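You operate a simulated robot arm through the tools that you are given. There is no shell and no other tool. Be economical: measure what you need, move in short steps, check, and stop when the job is done.

Carry out the task below with a simulated robot arm. There is one attempt and no reset: what you move stays moved.

TASK
Take the travel bottle from the quilt and leave it on the bill pad there. Then put the white cotton reel from the quilt on top of the black wheel and the red cotton reel on the coaster there.
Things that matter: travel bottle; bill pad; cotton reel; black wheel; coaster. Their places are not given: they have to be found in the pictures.

It is judged by the outcome, as a careful person would: the job done as asked, and still so three seconds after it is handed in. It fails if anything else is knocked over, pushed out of place, dropped, spilled or broken.

THE ROBOT
A 7-joint arm with a two-finger parallel gripper, fixed in place. Base frame: the origin is at the foot of the arm, x ahead of it, y to its left, z up; the work surface is at about z = 0. Lengths are in mm, angles in rad, forces in N, time in s.
With the tool pointing down near the work surface it reaches from about 240 to 620 mm from the base axis. Its first joint turns from -1.152 to 1.152 rad. Payload 2.6 kg.
Tool frame: the origin (TCP) lies between the finger pads and is the grasp point; the fingertips stand 30 mm ahead of it; z points along the fingers, y is the line along which they close. The gripper opens to 94 mm. The fingers are 28 mm wide and 10 mm thick; the gripper's body (50 by 96 mm) begins 55 mm behind the TCP.
Orientation is that of the tool frame in the base frame, as a unit quaternion [x, y, z, w]. With the fingers straight down and closing along the base's y, the tool's x points along the base's -x, its y along +y and its z along -z.

THE INTERFACE
- The arm moves only by the tool move_arm. Its argument "series" is a list of rows, each a list of 7 numbers: the shift along the base's x, y, z in mm, then the turn, a rotation vector about the base's x, y, z in rad, then the gripper command, from -1 (fully open) to 1 (shut), values between in proportion. In form: [[tx, ty, tz, rx, ry, rz, jaw], ...]. A call has 1 to 20 rows; each row is the pose to reach, as a shift and turn from the pose commanded when the call began. A row lasts 0.2 s, in which the tool goes at most 50 mm and 0.15 rad; a call with a longer step from one row to the next is refused whole, and so is a gripper value outside its range. A pose out of reach is approached as far as the arm can. The call stops where the force on the tool passes 40 N (or 10 N more than at its start, if that is more) or the arm is blocked; 0.2 s more then pass. The fingers move at their own pace (about 72 mm/s each) and stop on an object; they squeeze with about 22 N. The grip force told is the motor's: it shows also when the fingers shut on nothing. Time passes only in rows, and 0.2 s behind the last, so rows that repeat a pose let the fingers close. It gives the time, the measured TCP pose, the force on the tool (base axes), the opening and the grip force at its end, in the units of the frame above (readings bear some noise).
- Cameras (640 x 400 px; columns grow to the right, rows downward): "scene" is fixed at [26.2, 429.1, 552.2]; the picture's right is [-0.84, -0.55, 0.00], its down [-0.37, 0.57, -0.74] and it looks along [0.40, -0.62, -0.68] (base axes); focal length 254 px, centre (320, 200). "wrist" rides on the gripper at [-37, 0, -58] in the tool frame; the picture's right is [0.00, -1.00, 0.00], its down [0.97, 0.00, -0.24] and it looks along [0.24, 0.00, 0.97] (tool axes); focal length 218 px, centre (320, 200).
- grab_frame(camera): a new picture of that camera. No time passes.
- measure_at(camera, pixels): there is no depth. For up to 12 entries [column, row, z] of the newest picture of that camera ("zoom" is the newest enlarged one), the place [x, y] in the base frame at which the ray of that pixel passes the height z, good to about 3 mm. No time passes.
- zoom(camera, box): a new picture of the part [left, top, right, bottom] of that camera's present view, enlarged. No time passes.
- sign_off(): hands the job in; it is judged then, once.

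Work in short steps. Measure before you move; look again where a grasp or a placing could have gone wrong, and mend it. You have 80 turns and 34 pictures in all, the two below and enlarged ones among them. Open the gripper and draw the arm clear of the work before you hand the job in, unless the task says otherwise; then end with one line.

The tools are called after "Request:" as name(argument=value, ...) on one line, values as JSON. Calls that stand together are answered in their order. move_arm: Moves the arm, as the interface text tells. Its arguments: {"type":"object","properties":{"series":{"type":"array","items":{"type":"array","items":{"type":"number"}}}},"required":["series"]} The other tools are called the same way: grab_frame (camera) takes a picture; measure_at (camera, pixels) gives the place at which the rays of pixels pass given heights; zoom (camera, box) takes an enlarged picture of a part of a camera's view; sign_off () hands the job in.

At the start:

```text
clock: 0.0
tool_pos: [406.3, 8.4, 346.9]
tcp_rot: [-0.001, 1.0, 0.0, 0.0]
ft_force: [0.8, 0.3, 0.4]
finger_gap: 94.0
grip_force: 0.0
```

scene: 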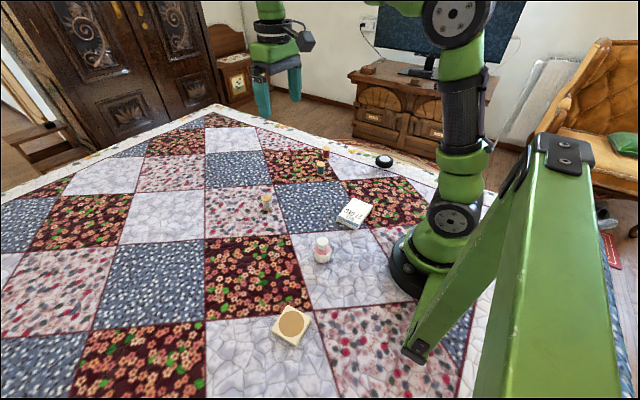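
wrist: 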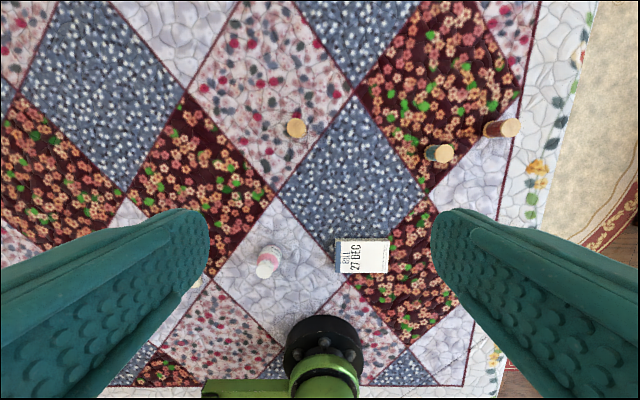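

The scene shows the bottle near (322,250), the pad at (354,213), a wheel at (384,161), a coaster at (292,325) and three reels at (266,202), (321,168) and (326,152). I'll zoom in to tell them apart.

Request:
zoom(camera="scene", box=[240, 130, 400, 230])

Request:
zoom(camera="scene", box=[250, 190, 410, 350])

Request:
zoom(camera="wrist", box=[220, 90, 540, 290])

```text
4.00 times, centred on (320, 180) of scene
```

zoom: 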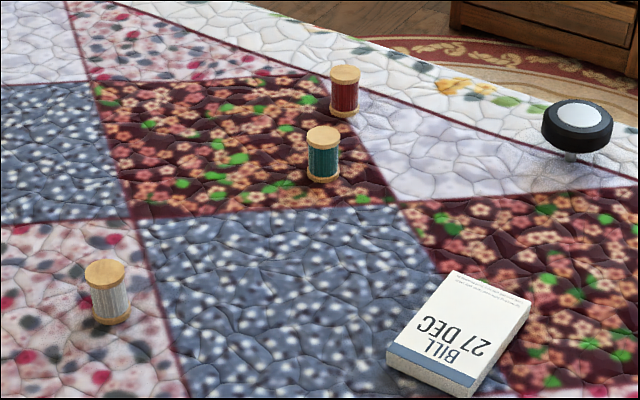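

```text
2.50 times, centred on (330, 270) of scene
```

zoom: 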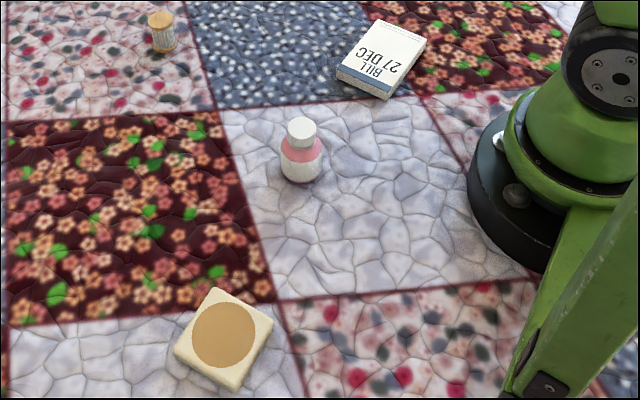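

```text
2.00 times, centred on (380, 190) of wrist
```

zoom: 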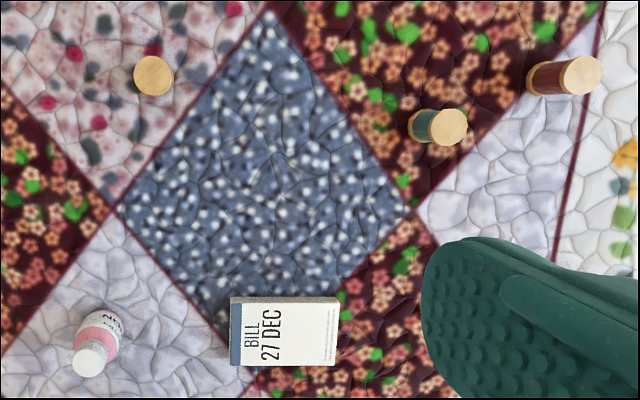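

Reels: white at scene (268,205), teal at (321,169) and red at (326,153). I'll measure the bases, and the tops at trial heights.

Request:
measure_at(camera="scene", pixels=[[268, 209.5, 0], [266.2, 197.5, 30], [326, 157.5, 0], [326.2, 148.3, 30], [320.8, 163.3, 30], [385, 159, 20], [382.5, 169.5, 0], [291.6, 324, 12], [323.2, 259, 0], [322, 240, 45], [354.2, 198, 15], [355.5, 226.3, 15]])

Request:
measure_at(camera="wrist", pixels=[[296.5, 127.5, 30], [510, 128, 30], [444, 153.5, 30], [265, 270, 45], [337, 242, 15], [337, 272, 15], [388, 242, 15], [388, 272, 15], [280, 256, 0]])

```text
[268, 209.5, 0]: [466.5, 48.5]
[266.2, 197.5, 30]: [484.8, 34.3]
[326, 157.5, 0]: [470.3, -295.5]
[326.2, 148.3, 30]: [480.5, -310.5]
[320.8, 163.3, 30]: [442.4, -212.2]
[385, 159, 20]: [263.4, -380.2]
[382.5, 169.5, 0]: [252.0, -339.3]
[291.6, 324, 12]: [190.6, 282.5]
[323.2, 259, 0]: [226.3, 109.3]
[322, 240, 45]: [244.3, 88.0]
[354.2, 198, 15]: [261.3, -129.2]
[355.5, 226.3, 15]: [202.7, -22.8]
```

```text
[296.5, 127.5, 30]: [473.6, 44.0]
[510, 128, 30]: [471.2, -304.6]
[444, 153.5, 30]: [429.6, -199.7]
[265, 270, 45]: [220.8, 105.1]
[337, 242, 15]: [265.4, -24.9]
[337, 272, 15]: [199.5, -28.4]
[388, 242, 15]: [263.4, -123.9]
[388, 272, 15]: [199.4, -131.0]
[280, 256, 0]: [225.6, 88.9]
```

White reel is at about (472,43), top z≈44. Red is at about (470,-297), bottle about (235,101) with top ≈65, pad centre about (232,-77). I'll move above the bottle and look again.

Request:
move_arm(series=[[-30, 16, -30, 0, 0, 0, -1], [-60, 32, -60, 0, 0, 0, -1], [-90, 48, -90, 0, 0, 0, -1], [-115, 64, -120, 0, 0, 0, -1], [-140, 80, -150, 0, 0, 0, -1], [-160, 90, -180, 0, 0, 0, -1], [-170, 93, -197, 0, 0, 0, -1], [-170, 93, -197, 0, 0, 0, -1]])

Request:
grab_frame(camera="wrist")

```text
clock: 1.8
tool_pos: [234.7, 100.8, 147.4]
tcp_rot: [0.0, 1.0, 0.0, 0.001]
ft_force: [0.4, 0.6, 0.2]
finger_gap: 94.2
grip_force: 0.1
```

```text
28 pictures are left
```

wrist: 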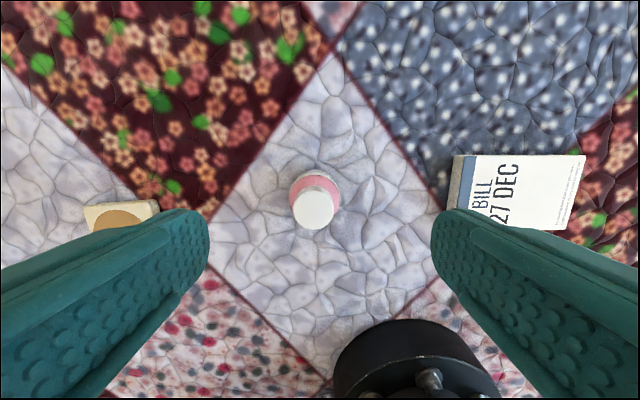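

Bottle cap is at (314,211) and the shoulder centre at (315,197); I'll measure both at several heights.

Request:
measure_at(camera="wrist", pixels=[[314, 211, 65], [314, 211, 55], [315, 194, 30], [289, 194, 30], [341, 194, 30], [453, 155, 15], [585, 155, 15], [565, 230, 15]])

```text
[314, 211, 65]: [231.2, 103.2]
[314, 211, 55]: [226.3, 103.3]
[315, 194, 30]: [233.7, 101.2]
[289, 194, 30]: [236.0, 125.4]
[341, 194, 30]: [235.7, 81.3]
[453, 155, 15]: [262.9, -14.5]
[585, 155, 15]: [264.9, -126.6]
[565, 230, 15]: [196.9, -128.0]
```

Bottle is at about (232,102) and about 40 mm wide. I'll descend to z≈38 and close.

Request:
move_arm(series=[[-3, 1.5, -30, 0, 0, 0, -1], [-3, 1.5, -65, 0, 0, 0, -1], [-3, 1.5, -90, 0, 0, 0, -1], [-3, 1.5, -109, 0, 0, 0, -1], [-3, 1.5, -109, 0, 0, 0, -1], [-3, 1.5, -109, 0, 0, 0, 0], [-3, 1.5, -109, 0, 0, 0, 0.4], [-3, 1.5, -109, 0, 0, 0, 0.7], [-3, 1.5, -109, 0, 0, 0, 1], [-3, 1.5, -109, 0, 0, 0, 1]])

```text
clock: 4.0
tool_pos: [231.0, 101.3, 40.7]
tcp_rot: [0.0, 1.0, 0.0, 0.001]
ft_force: [-0.9, -0.1, -0.4]
finger_gap: 40.4
grip_force: 22.4
```

Gripped at 40.4 mm. I'll lift and check the view.

Request:
move_arm(series=[[0, 0, 10, 0, 0, 0, 1], [0, 0, 40, 0, 0, 0, 1], [10, 0, 80, 0, 0, 0, 1], [30, -20, 100, 0, 0, 0, 1], [50, -55, 100, 0, 0, 0, 1], [50, -95, 100, 0, 0, 0, 1], [45, -130, 100, 0, 0, 0, 1], [30, -160, 100, 0, 0, 0, 1], [8, -179, 100, 0, 0, 0, 1], [8, -179, 100, 0, 0, 0, 1]])

Request:
grab_frame(camera="wrist")

```text
clock: 6.2
tool_pos: [239.1, -76.0, 139.5]
tcp_rot: [0.0, 1.0, 0.0, 0.0]
ft_force: [-1.1, 0.4, 0.0]
finger_gap: 40.5
grip_force: 22.2
```

```text
27 pictures are left
```

wrist: 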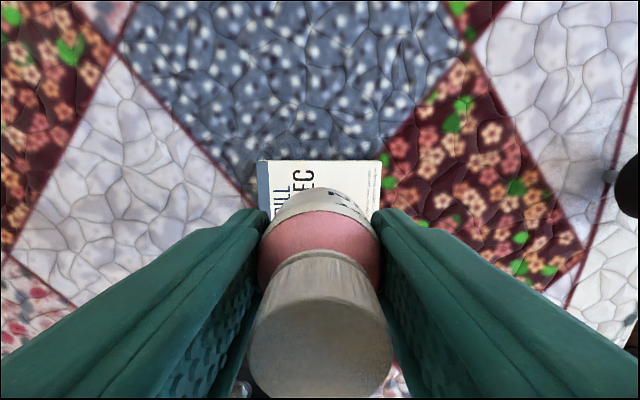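

Pad's far edge runs from (260,160) to (381,160). I'll confirm its position.

Request:
measure_at(camera="wrist", pixels=[[260, 161, 15], [381, 160, 15], [260, 161, 20], [381, 160, 20]])

```text
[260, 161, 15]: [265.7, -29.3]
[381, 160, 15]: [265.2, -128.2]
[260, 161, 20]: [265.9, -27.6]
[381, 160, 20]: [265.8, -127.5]
```

The pad is centred at about (232,-78). I'll lower to just above the expected contact.

Request:
move_arm(series=[[-4, -1, -30, 0, 0, 0, 1], [-4, -1, -55, 0, 0, 0, 1], [-4, -1, -72, 0, 0, 0, 1], [-4, -1, -74, 0, 0, 0, 1], [-4, -1, -74, 0, 0, 0, 1]])

Request:
zoom(camera="scene", box=[300, 160, 400, 240])

```text
clock: 7.4
tool_pos: [236.0, -77.1, 65.5]
tcp_rot: [-0.001, 1.0, 0.0, 0.0]
ft_force: [-0.9, -0.2, 0.2]
finger_gap: 40.7
grip_force: 22.3
```

```text
5.00 times, centred on (350, 200) of scene
```

zoom: 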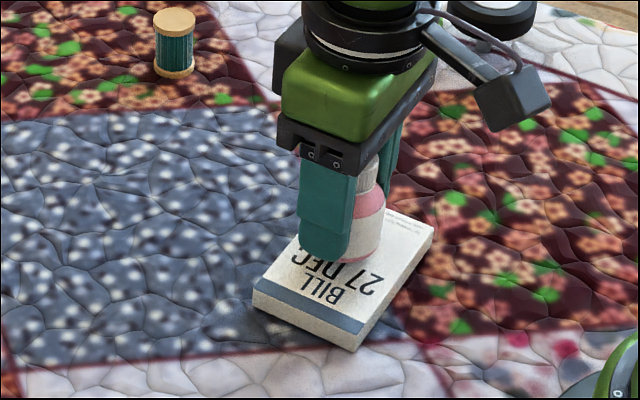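

The bottle is just above the pad and well inside its edges. I'll step down while watching the force.

Request:
move_arm(series=[[0, 0, -1.5, 0, 0, 0, 1], [0, 0, -3, 0, 0, 0, 1], [0, 0, -4, 0, 0, 0, 1], [0, 0, -4, 0, 0, 0, 1]])

```text
clock: 8.4
tool_pos: [235.9, -77.2, 61.2]
tcp_rot: [0.0, 1.0, 0.0, 0.0]
ft_force: [-0.4, -0.5, -0.3]
finger_gap: 40.4
grip_force: 22.3
```

Request:
move_arm(series=[[0, 0, -1, 0, 0, 0, 1], [0, 0, -2, 0, 0, 0, 1], [0, 0, -2, 0, 0, 0, 1]])

```text
clock: 9.2
tool_pos: [236.1, -79.1, 59.7]
tcp_rot: [0.001, 1.0, 0.0, 0.0]
ft_force: [0.6, -0.1, -0.8]
finger_gap: 40.6
grip_force: 21.7
```

No contact yet, so I'll continue in 1 mm steps.

Request:
move_arm(series=[[0, 0, -1, 0, 0, 0, 1], [0, 0, -2, 0, 0, 0, 1], [0, 0, -2, 0, 0, 0, 1]])

```text
clock: 10.0
tool_pos: [236.7, -78.7, 57.4]
tcp_rot: [0.0, 1.0, 0.0, -0.001]
ft_force: [0.4, -0.7, -0.2]
finger_gap: 40.6
grip_force: 21.9
```

Request:
move_arm(series=[[0, 0, -1, 0, 0, 0, 1], [0, 0, -2, 0, 0, 0, 1], [0, 0, -2, 0, 0, 0, 1]])

Request:
zoom(camera="scene", box=[330, 180, 380, 230])

```text
clock: 10.8
tool_pos: [237.2, -78.5, 56.0]
tcp_rot: [0.0, 1.0, 0.0, 0.001]
ft_force: [0.6, 0.3, -0.8]
finger_gap: 40.5
grip_force: 21.9
```

```text
8.00 times, centred on (355, 205) of scene
```

zoom: 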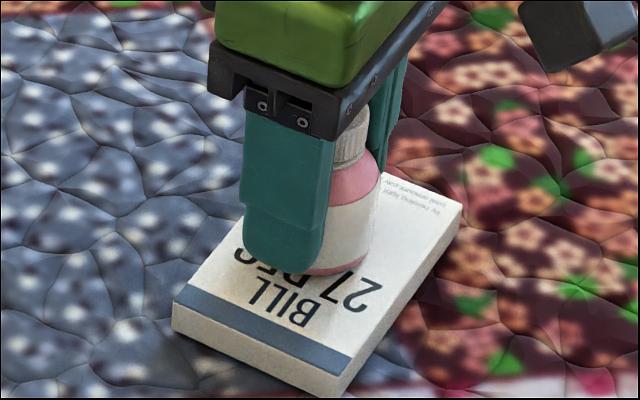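

Contact looks very near; continue.

Request:
move_arm(series=[[0, 0, -0.7, 0, 0, 0, 1], [0, 0, -1.4, 0, 0, 0, 1], [0, 0, -1.4, 0, 0, 0, 1]])

```text
clock: 11.6
tool_pos: [236.9, -78.0, 54.9]
tcp_rot: [0.0, 1.0, 0.0, 0.001]
ft_force: [-5.9, 3.3, 30.7]
finger_gap: 40.8
grip_force: 21.7
```

Contact reads 30 N. I'll relieve it slightly, open, and withdraw straight up.

Request:
move_arm(series=[[0, 0, 0.7, 0, 0, 0, 1], [0, 0, 0.7, 0, 0, 0, 0.3], [0, 0, 0.7, 0, 0, 0, 0], [0, 0, 0.7, 0, 0, 0, -0.5], [0, 0, 2, 0, 0, 0, -0.5], [0, 0, 30, 0, 0, 0, -0.5], [0, 0, 75, 0, 0, 0, -0.5], [0, 0, 110, 0, 0, 0, -0.5]])

Request:
grab_frame(camera="wrist")

```text
clock: 13.4
tool_pos: [237.0, -77.2, 164.8]
tcp_rot: [0.0, 1.0, 0.0, 0.001]
ft_force: [-0.3, -0.1, 0.9]
finger_gap: 70.3
grip_force: 0.0
```

```text
24 pictures are left
```

wrist: 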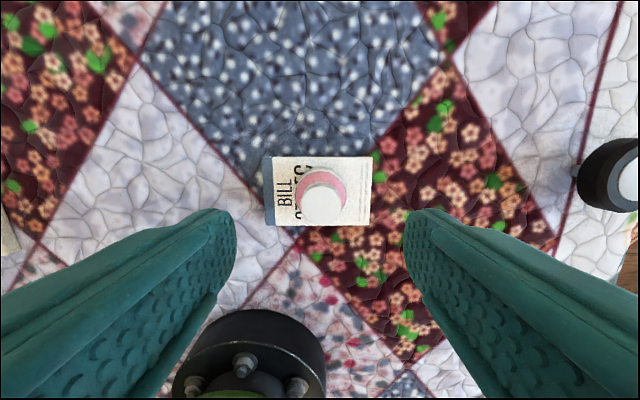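

The bottle stands on the pad. Next I'll inspect the wheel, partly visible at (610,178), from above.

Request:
move_arm(series=[[10, -40, 20, 0, 0, 0, -0.5], [20, -80, 30, 0, 0, 0, -0.5], [25, -125, 30, 0, 0, 0, -0.5], [28, -170, 30, 0, 0, 0, -0.5], [28, -210, 30, 0, 0, 0, -0.5], [28, -245, 30, 0, 0, 0, -1], [28, -265, 30, 0, 0, 0, -1], [28, -265, 30, 0, 0, 0, -1]])

Request:
grab_frame(camera="wrist")

Request:
zoom(camera="scene", box=[350, 140, 410, 180])

```text
clock: 15.2
tool_pos: [263.8, -343.7, 192.2]
tcp_rot: [0.0, 1.0, 0.0, 0.0]
ft_force: [0.3, -1.3, 0.0]
finger_gap: 94.0
grip_force: 0.1
```

```text
23 pictures are left
```

wrist: 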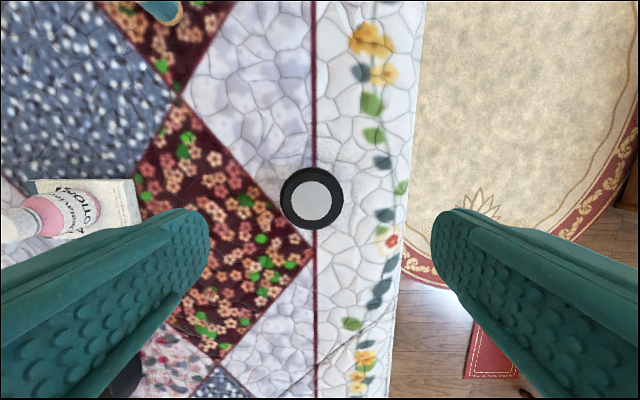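

```text
10.00 times, centred on (380, 160) of scene
```

zoom: 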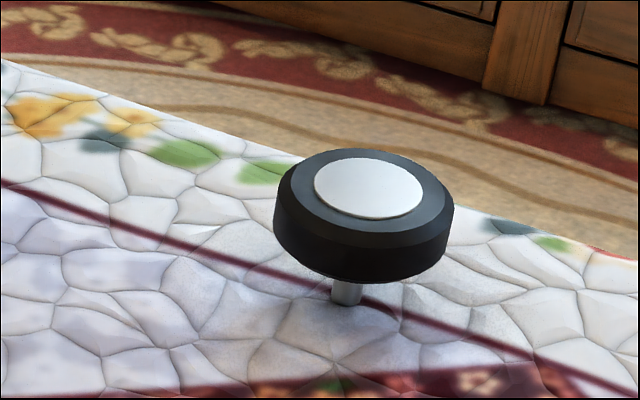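

The wheel stands upright on a thin axle, so the white reel must be well centred. I'll measure its top: wrist (312,201), scene (386.9,158.7), axle foot scene (384.7,169.8).

Request:
measure_at(camera="wrist", pixels=[[312.5, 201, 30], [312.5, 201, 40], [281, 199, 30], [344, 199, 30], [312, 168, 30], [312, 230, 30], [312.5, 201, 0]])

Request:
measure_at(camera="zoom", pixels=[[369, 188, 30], [369, 188, 40], [369, 188, 20], [347, 301, 0]])

```text
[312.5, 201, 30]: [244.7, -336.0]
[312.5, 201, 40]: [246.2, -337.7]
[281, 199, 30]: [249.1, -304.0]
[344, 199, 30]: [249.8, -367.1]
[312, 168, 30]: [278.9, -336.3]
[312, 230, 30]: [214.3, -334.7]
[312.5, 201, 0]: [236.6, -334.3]
```

```text
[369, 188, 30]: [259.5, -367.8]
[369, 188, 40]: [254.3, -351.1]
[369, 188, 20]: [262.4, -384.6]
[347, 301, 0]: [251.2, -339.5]
```

Wheel top centre is about (249,-338) at z≈48, with the foot consistent with that. Now I'll go above the white reel and look.

Request:
move_arm(series=[[22, 40, 0, 0, 0, 0, -1], [44, 80, 0, 0, 0, 0, -1], [66, 120, 0, 0, 0, 0, -1], [88, 160, 0, 0, 0, 0, -1], [110, 200, 0, 0, 0, 0, -1], [132, 240, 0, 0, 0, 0, -1], [154, 280, 0, 0, 0, 0, -1], [176, 320, 0, 0, 0, 0, -1], [198, 360, -20, 0, 0, 0, -1], [208, 386, -40, 0, 0, 0, -1], [208, 386, -40, 0, 0, 0, -1]])

Request:
grab_frame(camera="wrist")

```text
clock: 17.6
tool_pos: [473.0, 43.4, 153.7]
tcp_rot: [0.001, 1.0, 0.0, 0.0]
ft_force: [0.4, 0.4, -0.6]
finger_gap: 93.9
grip_force: 0.0
```

```text
21 pictures are left
```

wrist: 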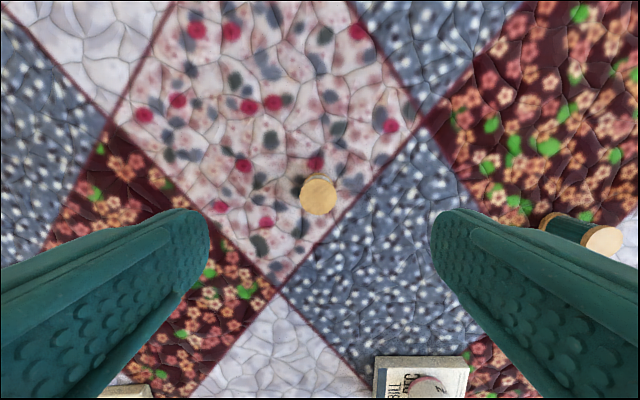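

Request:
measure_at(camera="wrist", pixels=[[318, 196, 44], [318, 196, 44.5], [318, 196, 43.5], [300, 195, 44], [337, 195, 44], [318, 177, 44], [318, 214, 44]])

```text
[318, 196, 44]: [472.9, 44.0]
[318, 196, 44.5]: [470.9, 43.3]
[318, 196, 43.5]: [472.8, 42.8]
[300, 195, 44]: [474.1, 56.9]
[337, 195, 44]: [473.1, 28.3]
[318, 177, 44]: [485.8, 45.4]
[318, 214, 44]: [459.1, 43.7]
```

The reel is centred under the TCP at (472.5,43.5). I'll descend to z≈38 and grip.

Request:
move_arm(series=[[0, 0, -40, 0, 0, 0, -1], [0, 0, -80, 0, 0, 0, -1], [0, 0, -108, 0, 0, 0, -1], [0, 0, -115, 0, 0, 0, -0.5], [0, 0, -115, 0, 0, 0, 0], [0, 0, -115, 0, 0, 0, 0.3], [0, 0, -115, 0, 0, 0, 0.6], [0, 0, -115, 0, 0, 0, 1], [0, 0, -115, 0, 0, 0, 1]])

```text
clock: 19.6
tool_pos: [471.8, 42.3, 38.8]
tcp_rot: [0.0, 1.0, 0.0, 0.0]
ft_force: [0.5, 0.0, 0.1]
finger_gap: 27.5
grip_force: 21.8
```

Gripped at 27.5 mm. I'll lift and carry it above the wheel.

Request:
move_arm(series=[[0, 0, 10, 0, 0, 0, 1], [0, 0, 50, 0, 0, 0, 1], [0, 0, 95, 0, 0, 0, 1], [-15, -30, 115, 0, 0, 0, 1], [-37, -70, 115, 0, 0, 0, 1], [-60, -110, 115, 0, 0, 0, 1], [-83, -150, 115, 0, 0, 0, 1], [-106, -190, 115, 0, 0, 0, 1], [-129, -230, 115, 0, 0, 0, 1], [-152, -270, 115, 0, 0, 0, 1], [-175, -310, 115, 0, 0, 0, 1], [-198, -345, 115, 0, 0, 0, 1], [-215, -370, 115, 0, 0, 0, 1], [-223, -381, 110, 0, 0, 0, 1], [-223, -381, 110, 0, 0, 0, 1]])

Request:
grab_frame(camera="wrist")

Request:
zoom(camera="scene", box=[340, 100, 440, 180])

```text
clock: 22.8
tool_pos: [247.9, -339.5, 151.4]
tcp_rot: [0.0, 1.0, 0.0, 0.0]
ft_force: [-0.4, -0.1, 0.1]
finger_gap: 27.7
grip_force: 22.1
```

```text
20 pictures are left
```

wrist: 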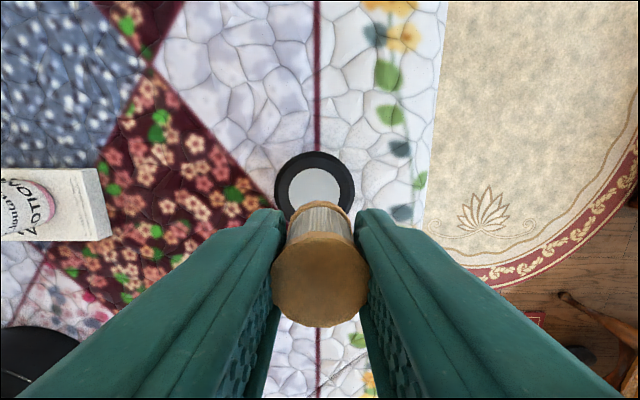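

```text
5.00 times, centred on (390, 140) of scene
```

zoom: 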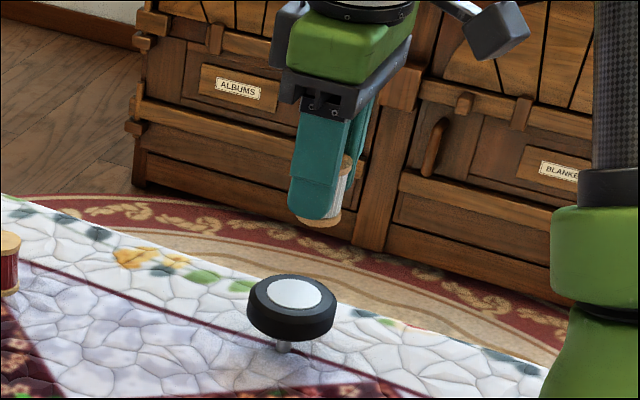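

In the wrist view the wheel spans columns 274–354 (centre ≈314) while the reel is at ≈320, so y needs a small correction. I'll measure wheel-rim points at z=48.

Request:
measure_at(camera="wrist", pixels=[[274, 190, 45], [354.5, 190, 45], [314, 190, 47], [288, 188, 48], [339, 188, 48], [313.5, 188, 48], [314, 168, 48], [314, 151.5, 45], [319, 275, 157], [319, 275, 157]])

Request:
measure_at(camera="zoom", pixels=[[294, 293, 48], [294, 293, 48], [294, 293, 48], [285, 348, 0], [285, 348, 0]])

Request:
zoom(camera="wrist", box=[256, 130, 384, 210])

```text
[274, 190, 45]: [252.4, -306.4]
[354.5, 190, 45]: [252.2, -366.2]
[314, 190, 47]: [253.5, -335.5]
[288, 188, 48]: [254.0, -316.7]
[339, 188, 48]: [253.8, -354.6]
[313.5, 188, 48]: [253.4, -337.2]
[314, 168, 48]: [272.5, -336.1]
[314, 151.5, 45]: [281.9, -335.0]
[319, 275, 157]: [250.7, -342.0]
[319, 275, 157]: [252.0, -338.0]
```

```text
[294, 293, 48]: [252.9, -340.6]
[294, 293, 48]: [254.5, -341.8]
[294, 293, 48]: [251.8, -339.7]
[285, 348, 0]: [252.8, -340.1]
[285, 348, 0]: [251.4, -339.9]
```

```text
5.00 times, centred on (320, 170) of wrist
```

zoom: 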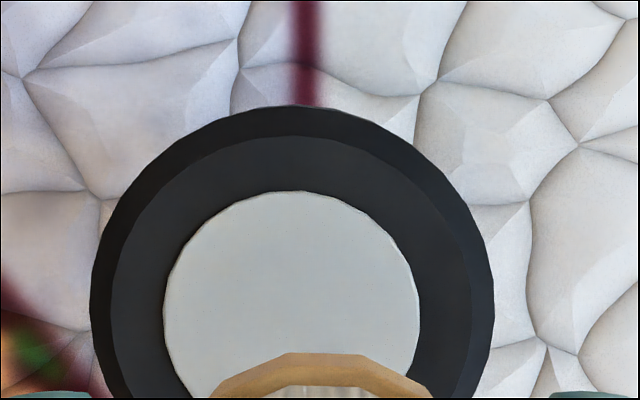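

Geometry from the wrist view puts the wheel's axis about +2.2 mm in x and +4.2 mm in y from the TCP. I'll correct and lower partway.

Request:
move_arm(series=[[2.2, 4.2, 0, 0, 0, 0, 1], [2.2, 4.2, -25, 0, 0, 0, 1], [2.2, 4.2, -45, 0, 0, 0, 1], [2.2, 4.2, -54, 0, 0, 0, 1], [2.2, 4.2, -54, 0, 0, 0, 1], [2.2, 4.2, -54, 0, 0, 0, 1]])

Request:
zoom(camera="scene", box=[365, 135, 415, 175])

Request:
zoom(camera="wrist", box=[240, 130, 400, 230])

```text
clock: 24.2
tool_pos: [252.7, -333.8, 96.2]
tcp_rot: [0.0, 1.0, 0.0, 0.0]
ft_force: [-0.5, -0.4, 0.1]
finger_gap: 27.7
grip_force: 22.6
```

```text
10.00 times, centred on (390, 155) of scene
```

zoom: 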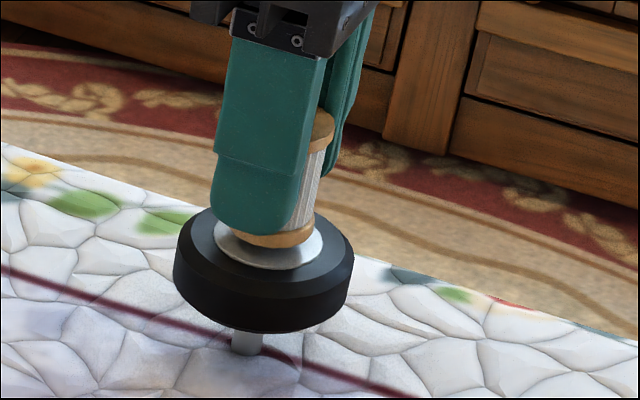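

```text
4.00 times, centred on (320, 180) of wrist
```

zoom: 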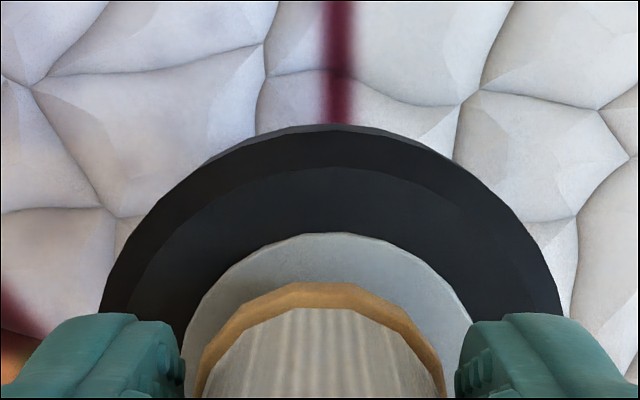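

The reel is nearly concentric: the wrist view suggests about (-1.5,-1.2), and the scene shows it near centre. I'll make a partial correction, lower a few mm and recheck.

Request:
move_arm(series=[[-0.7, -0.8, 0, 0, 0, 0, 1], [-0.7, -0.8, -3, 0, 0, 0, 1], [-0.7, -0.8, -5, 0, 0, 0, 1], [-0.7, -0.8, -5, 0, 0, 0, 1], [-0.7, -0.8, -5, 0, 0, 0, 1]])

Request:
zoom(camera="scene", box=[380, 150, 400, 162])

Request:
zoom(camera="wrist", box=[256, 150, 384, 230])

```text
clock: 25.4
tool_pos: [250.7, -333.6, 90.2]
tcp_rot: [0.0, 1.0, 0.0, 0.0]
ft_force: [-0.2, 0.3, 0.3]
finger_gap: 27.3
grip_force: 22.2
```

```text
16.00 times, centred on (390, 156) of scene
```

zoom: 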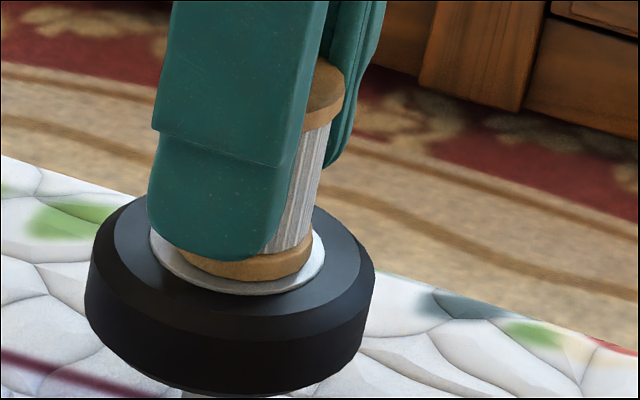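

```text
5.00 times, centred on (320, 190) of wrist
```

zoom: 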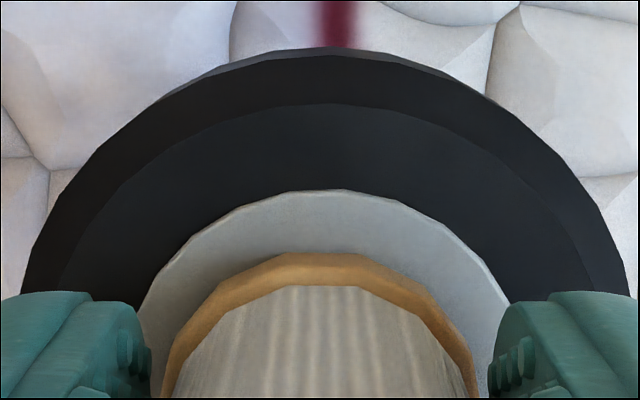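

Both views agree on concentricity within about 1 mm. I'll lower in fine steps until contact.

Request:
move_arm(series=[[-0.2, -0.3, -0.7, 0, 0, 0, 1], [-0.2, -0.3, -1.2, 0, 0, 0, 1], [-0.2, -0.3, -1.2, 0, 0, 0, 1]])

```text
clock: 26.2
tool_pos: [250.6, -335.5, 88.6]
tcp_rot: [0.0, 1.0, 0.0, 0.0]
ft_force: [-0.6, 0.4, 0.6]
finger_gap: 27.5
grip_force: 22.0
```

Request:
move_arm(series=[[0, 0, -0.5, 0, 0, 0, 1], [0, 0, -0.9, 0, 0, 0, 1], [0, 0, -0.9, 0, 0, 0, 1]])

```text
clock: 27.0
tool_pos: [250.3, -335.5, 88.7]
tcp_rot: [0.0, 1.0, -0.001, 0.001]
ft_force: [1.1, 0.0, 7.3]
finger_gap: 27.4
grip_force: 22.0
```

Contact at 7 N. I'll release and rise straight up.

Request:
move_arm(series=[[0, 0, 0.1, 0, 0, 0, 0.6], [0, 0, 0.1, 0, 0, 0, 0.2], [0, 0, 0.1, 0, 0, 0, 0], [0, 0, 0.1, 0, 0, 0, 0], [0, 0, 10, 0, 0, 0, 0], [0, 0, 40, 0, 0, 0, 0], [0, 0, 80, 0, 0, 0, -0.5], [0, 0, 100, 0, 0, 0, -1]])

Request:
zoom(camera="scene", box=[340, 130, 420, 180])

Request:
grab_frame(camera="wrist")

```text
clock: 28.8
tool_pos: [249.3, -332.1, 188.5]
tcp_rot: [0.0, 1.0, 0.001, 0.001]
ft_force: [-1.2, 0.7, 0.2]
finger_gap: 93.9
grip_force: 0.1
```

```text
8.00 times, centred on (380, 155) of scene
```

zoom: 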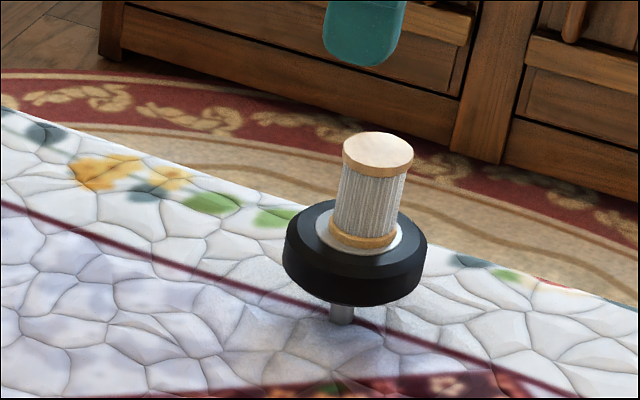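

```text
12 pictures are left
```

wrist: 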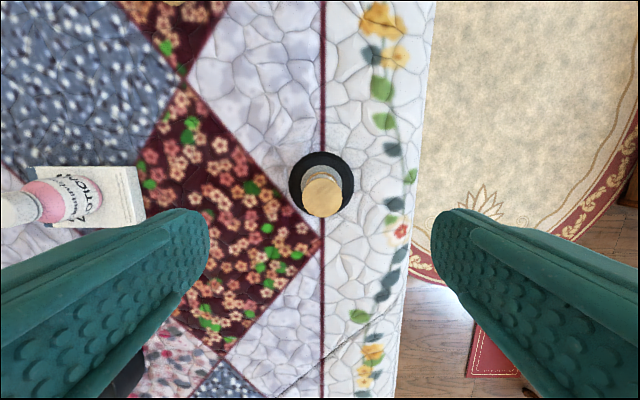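

White reel is upright and centred on the wheel. Next I'll go above the red reel, near (470,-296).

Request:
move_arm(series=[[0, 0, 10, 0, 0, 0, -0.3], [45, 8, 10, 0, 0, 0, -0.3], [90, 16, 10, 0, 0, 0, -0.3], [135, 24, 0, 0, 0, 0, -0.3], [175, 31, -10, 0, 0, 0, -0.3], [210, 35, -20, 0, 0, 0, -0.3], [221, 36, -35, 0, 0, 0, -0.3], [221, 36, -35, 0, 0, 0, -0.3]])

Request:
grab_frame(camera="wrist")

```text
clock: 30.6
tool_pos: [469.9, -298.1, 152.7]
tcp_rot: [0.0, 1.0, 0.001, 0.0]
ft_force: [-0.5, 0.1, 0.1]
finger_gap: 61.2
grip_force: 0.1
```

```text
11 pictures are left
```

wrist: 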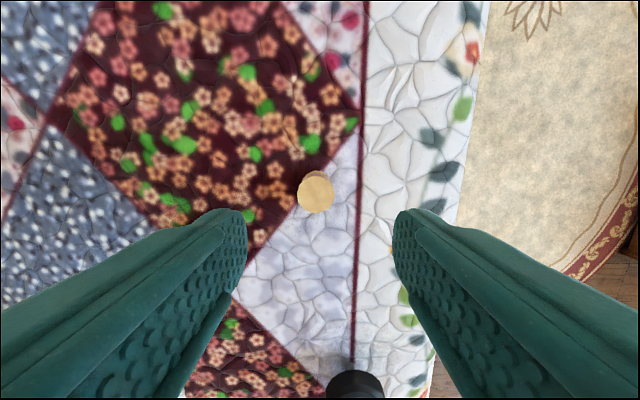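

Request:
measure_at(camera="wrist", pixels=[[315.5, 193, 44], [315.5, 193, 44], [315.5, 193, 44], [320, 197, 44], [320, 197, 44]])

```text
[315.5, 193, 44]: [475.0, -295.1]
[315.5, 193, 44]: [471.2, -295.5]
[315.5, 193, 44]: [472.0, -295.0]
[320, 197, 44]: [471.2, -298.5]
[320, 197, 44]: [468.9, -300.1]
```

The red reel is about +2.5 mm in x and +3 mm in y from the TCP. I'll descend and grip.

Request:
move_arm(series=[[2.5, 3, -40, 0, 0, 0, -0.3], [2.5, 3, -80, 0, 0, 0, -0.3], [2.5, 3, -107, 0, 0, 0, -0.3], [2.5, 3, -114, 0, 0, 0, -0.3], [2.5, 3, -114, 0, 0, 0, 0.2], [2.5, 3, -114, 0, 0, 0, 0.6], [2.5, 3, -114, 0, 0, 0, 1], [2.5, 3, -114, 0, 0, 0, 1]])

```text
clock: 32.4
tool_pos: [474.7, -295.8, 40.3]
tcp_rot: [0.0, 1.0, 0.001, 0.0]
ft_force: [-0.1, -0.2, -0.4]
finger_gap: 27.9
grip_force: 21.7
```

Gripped. I'll lift and carry it over to the coaster near (190,282).

Request:
move_arm(series=[[0, 0, 10, 0, 0, 0, 1], [0, 0, 55, 0, 0, 0, 1], [0, 0, 100, 0, 0, 0, 1], [-12, 25, 120, 0, 0, 0, 1], [-32, 65, 120, 0, 0, 0, 1], [-52, 107, 120, 0, 0, 0, 1], [-73, 149, 120, 0, 0, 0, 1], [-94, 191, 120, 0, 0, 0, 1], [-115, 233, 120, 0, 0, 0, 1], [-136, 275, 120, 0, 0, 0, 1], [-157, 317, 120, 0, 0, 0, 1], [-178, 359, 120, 0, 0, 0, 1], [-199, 401, 120, 0, 0, 0, 1], [-220, 443, 120, 0, 0, 0, 1], [-241, 485, 120, 0, 0, 0, 1], [-260, 527, 120, 0, 0, 0, 1], [-275, 560, 115, 0, 0, 0, 1], [-284, 578, 110, 0, 0, 0, 1], [-284, 578, 110, 0, 0, 0, 1]])

Request:
grab_frame(camera="wrist")

Request:
grab_frame(camera="scene")

```text
clock: 36.4
tool_pos: [189.8, 285.1, 150.3]
tcp_rot: [0.0, 1.0, 0.0, 0.001]
ft_force: [-0.2, 0.7, -0.3]
finger_gap: 27.8
grip_force: 22.2
```

```text
10 pictures are left
```

wrist: 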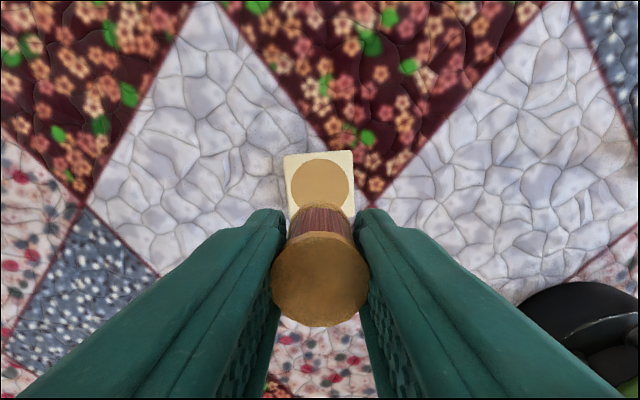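

```text
9 pictures are left
```

scene: 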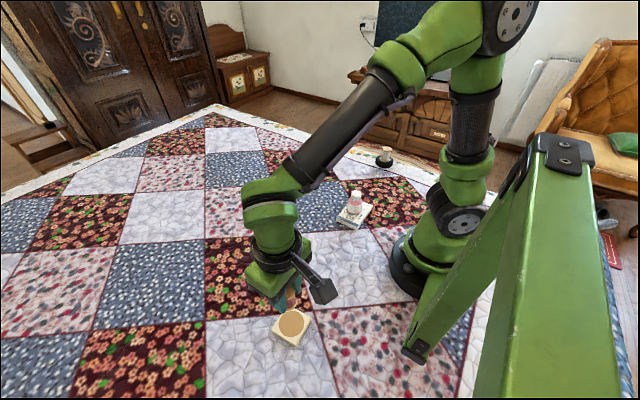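

Wrist view: the coaster's circle spans 291–350, top at row 159, widest near row 187. I'll measure it.

Request:
measure_at(camera="wrist", pixels=[[291, 187, 14], [350, 187, 14], [320.5, 159, 14], [320.5, 187, 14], [285, 154, 14], [353, 151, 14]])

Request:
measure_at(camera="scene", pixels=[[291.5, 323.5, 10], [291.5, 323.5, 15], [291.5, 323.5, 20]])

```text
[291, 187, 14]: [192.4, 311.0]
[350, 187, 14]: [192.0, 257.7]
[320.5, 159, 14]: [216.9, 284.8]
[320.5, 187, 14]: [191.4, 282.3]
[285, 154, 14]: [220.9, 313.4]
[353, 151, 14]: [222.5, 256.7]
```

```text
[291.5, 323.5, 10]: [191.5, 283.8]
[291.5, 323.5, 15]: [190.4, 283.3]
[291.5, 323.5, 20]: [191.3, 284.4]
```

Circle centre is about (191,284), within 1–2 mm of the TCP. I'll lower to z≈64.

Request:
move_arm(series=[[1, -0.5, -30, 0, 0, 0, 1], [1, -0.5, -65, 0, 0, 0, 1], [1, -0.5, -83, 0, 0, 0, 1], [1, -0.5, -87, 0, 0, 0, 1], [1, -0.5, -87, 0, 0, 0, 1]])

Request:
zoom(camera="scene", box=[252, 280, 332, 350])

```text
clock: 37.6
tool_pos: [190.8, 282.7, 62.1]
tcp_rot: [0.0, 1.0, 0.0, 0.0]
ft_force: [-0.1, 0.0, 1.2]
finger_gap: 27.7
grip_force: 22.1
```

```text
5.71 times, centred on (292, 315) of scene
```

zoom: 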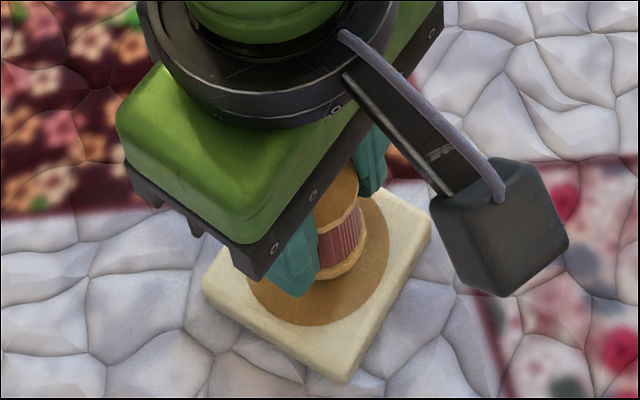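

Well centred. I'll step down to contact.

Request:
move_arm(series=[[0, 0, -1.5, 0, 0, 0, 1], [0, 0, -3, 0, 0, 0, 1], [0, 0, -4, 0, 0, 0, 1], [0, 0, -4, 0, 0, 0, 1]])

```text
clock: 38.6
tool_pos: [190.5, 281.9, 58.4]
tcp_rot: [0.0, 1.0, 0.0, 0.0]
ft_force: [0.5, 0.0, 0.9]
finger_gap: 27.5
grip_force: 22.3
```

Request:
move_arm(series=[[0, 0, -1, 0, 0, 0, 1], [0, 0, -2, 0, 0, 0, 1], [0, 0, -2, 0, 0, 0, 1]])

```text
clock: 39.4
tool_pos: [190.2, 281.1, 55.3]
tcp_rot: [0.0, 1.0, 0.0, 0.0]
ft_force: [0.7, 0.2, 0.4]
finger_gap: 27.4
grip_force: 21.7
```

Request:
move_arm(series=[[0, 0, -0.8, 0, 0, 0, 1], [0, 0, -1.3, 0, 0, 0, 1], [0, 0, -1.3, 0, 0, 0, 1]])

```text
clock: 40.2
tool_pos: [191.0, 281.9, 56.4]
tcp_rot: [0.0, 1.0, 0.0, 0.001]
ft_force: [1.9, 0.0, 4.8]
finger_gap: 27.4
grip_force: 21.6
```

Contact at about 5 N. I'll release, rise and move clear.

Request:
move_arm(series=[[0, 0, 0, 0, 0, 0, 0.6], [0, 0, 0, 0, 0, 0, 0.2], [0, 0, 0, 0, 0, 0, 0], [0, 0, 0, 0, 0, 0, -0.1], [0, 0, 10, 0, 0, 0, -0.1], [0, 0, 50, 0, 0, 0, -0.1], [0, 0, 95, 0, 0, 0, -0.5], [10, -20, 130, 0, 0, 0, -1], [30, -40, 160, 0, 0, 0, -1], [60, -70, 180, 0, 0, 0, -1], [95, -100, 190, 0, 0, 0, -1], [130, -130, 200, 0, 0, 0, -1], [165, -160, 200, 0, 0, 0, -1], [165, -160, 200, 0, 0, 0, -1]])

Request:
grab_frame(camera="scene")

Request:
zoom(camera="scene", box=[260, 140, 420, 240])

Request:
zoom(camera="scene", box=[242, 280, 342, 350])

```text
clock: 43.2
tool_pos: [355.9, 120.8, 254.0]
tcp_rot: [0.0, 1.0, -0.001, 0.0]
ft_force: [0.1, -0.4, 0.4]
finger_gap: 94.2
grip_force: 0.1
```

```text
7 pictures are left
```

scene: 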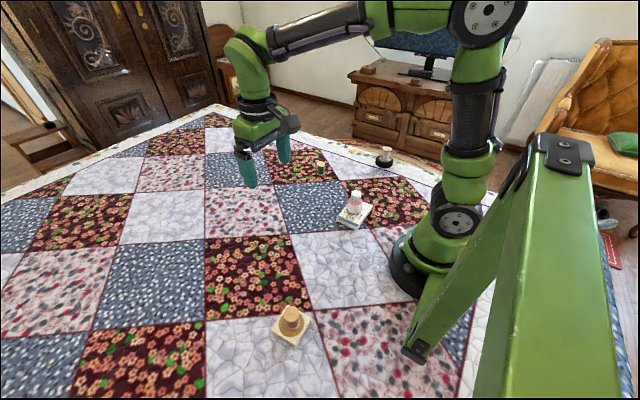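

```text
4.00 times, centred on (340, 190) of scene
```

zoom: 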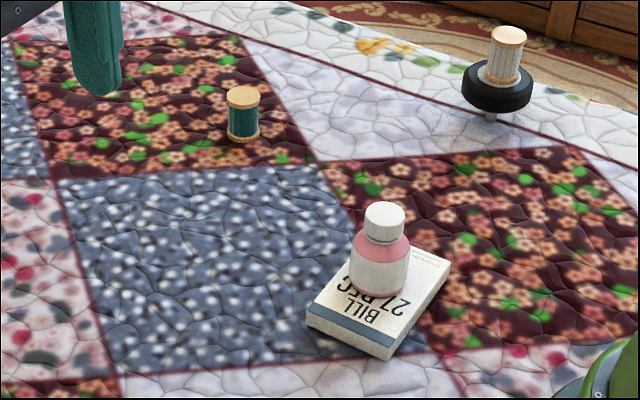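

```text
5.71 times, centred on (292, 315) of scene
```

zoom: 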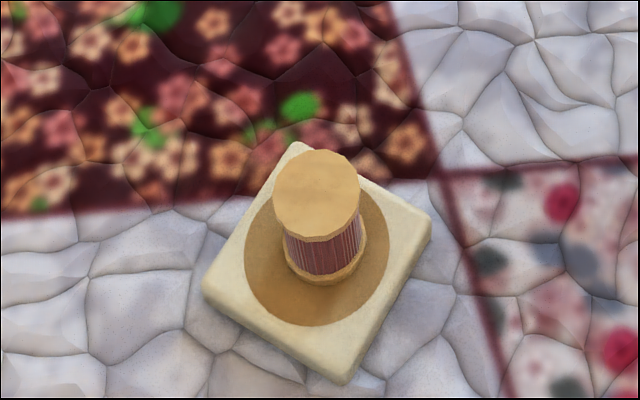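

All three objects are upright in their places, the teal reel is untouched, and the arm is clear with the gripper open. I'm handing the job in.

Request:
sign_off()

```text
The job is handed in.
```

The job is done and handed in: the travel bottle is on the bill pad, the white cotton reel is on top of the black wheel, and the red cotton reel is on the coaster, all standing upright in the last pictures.
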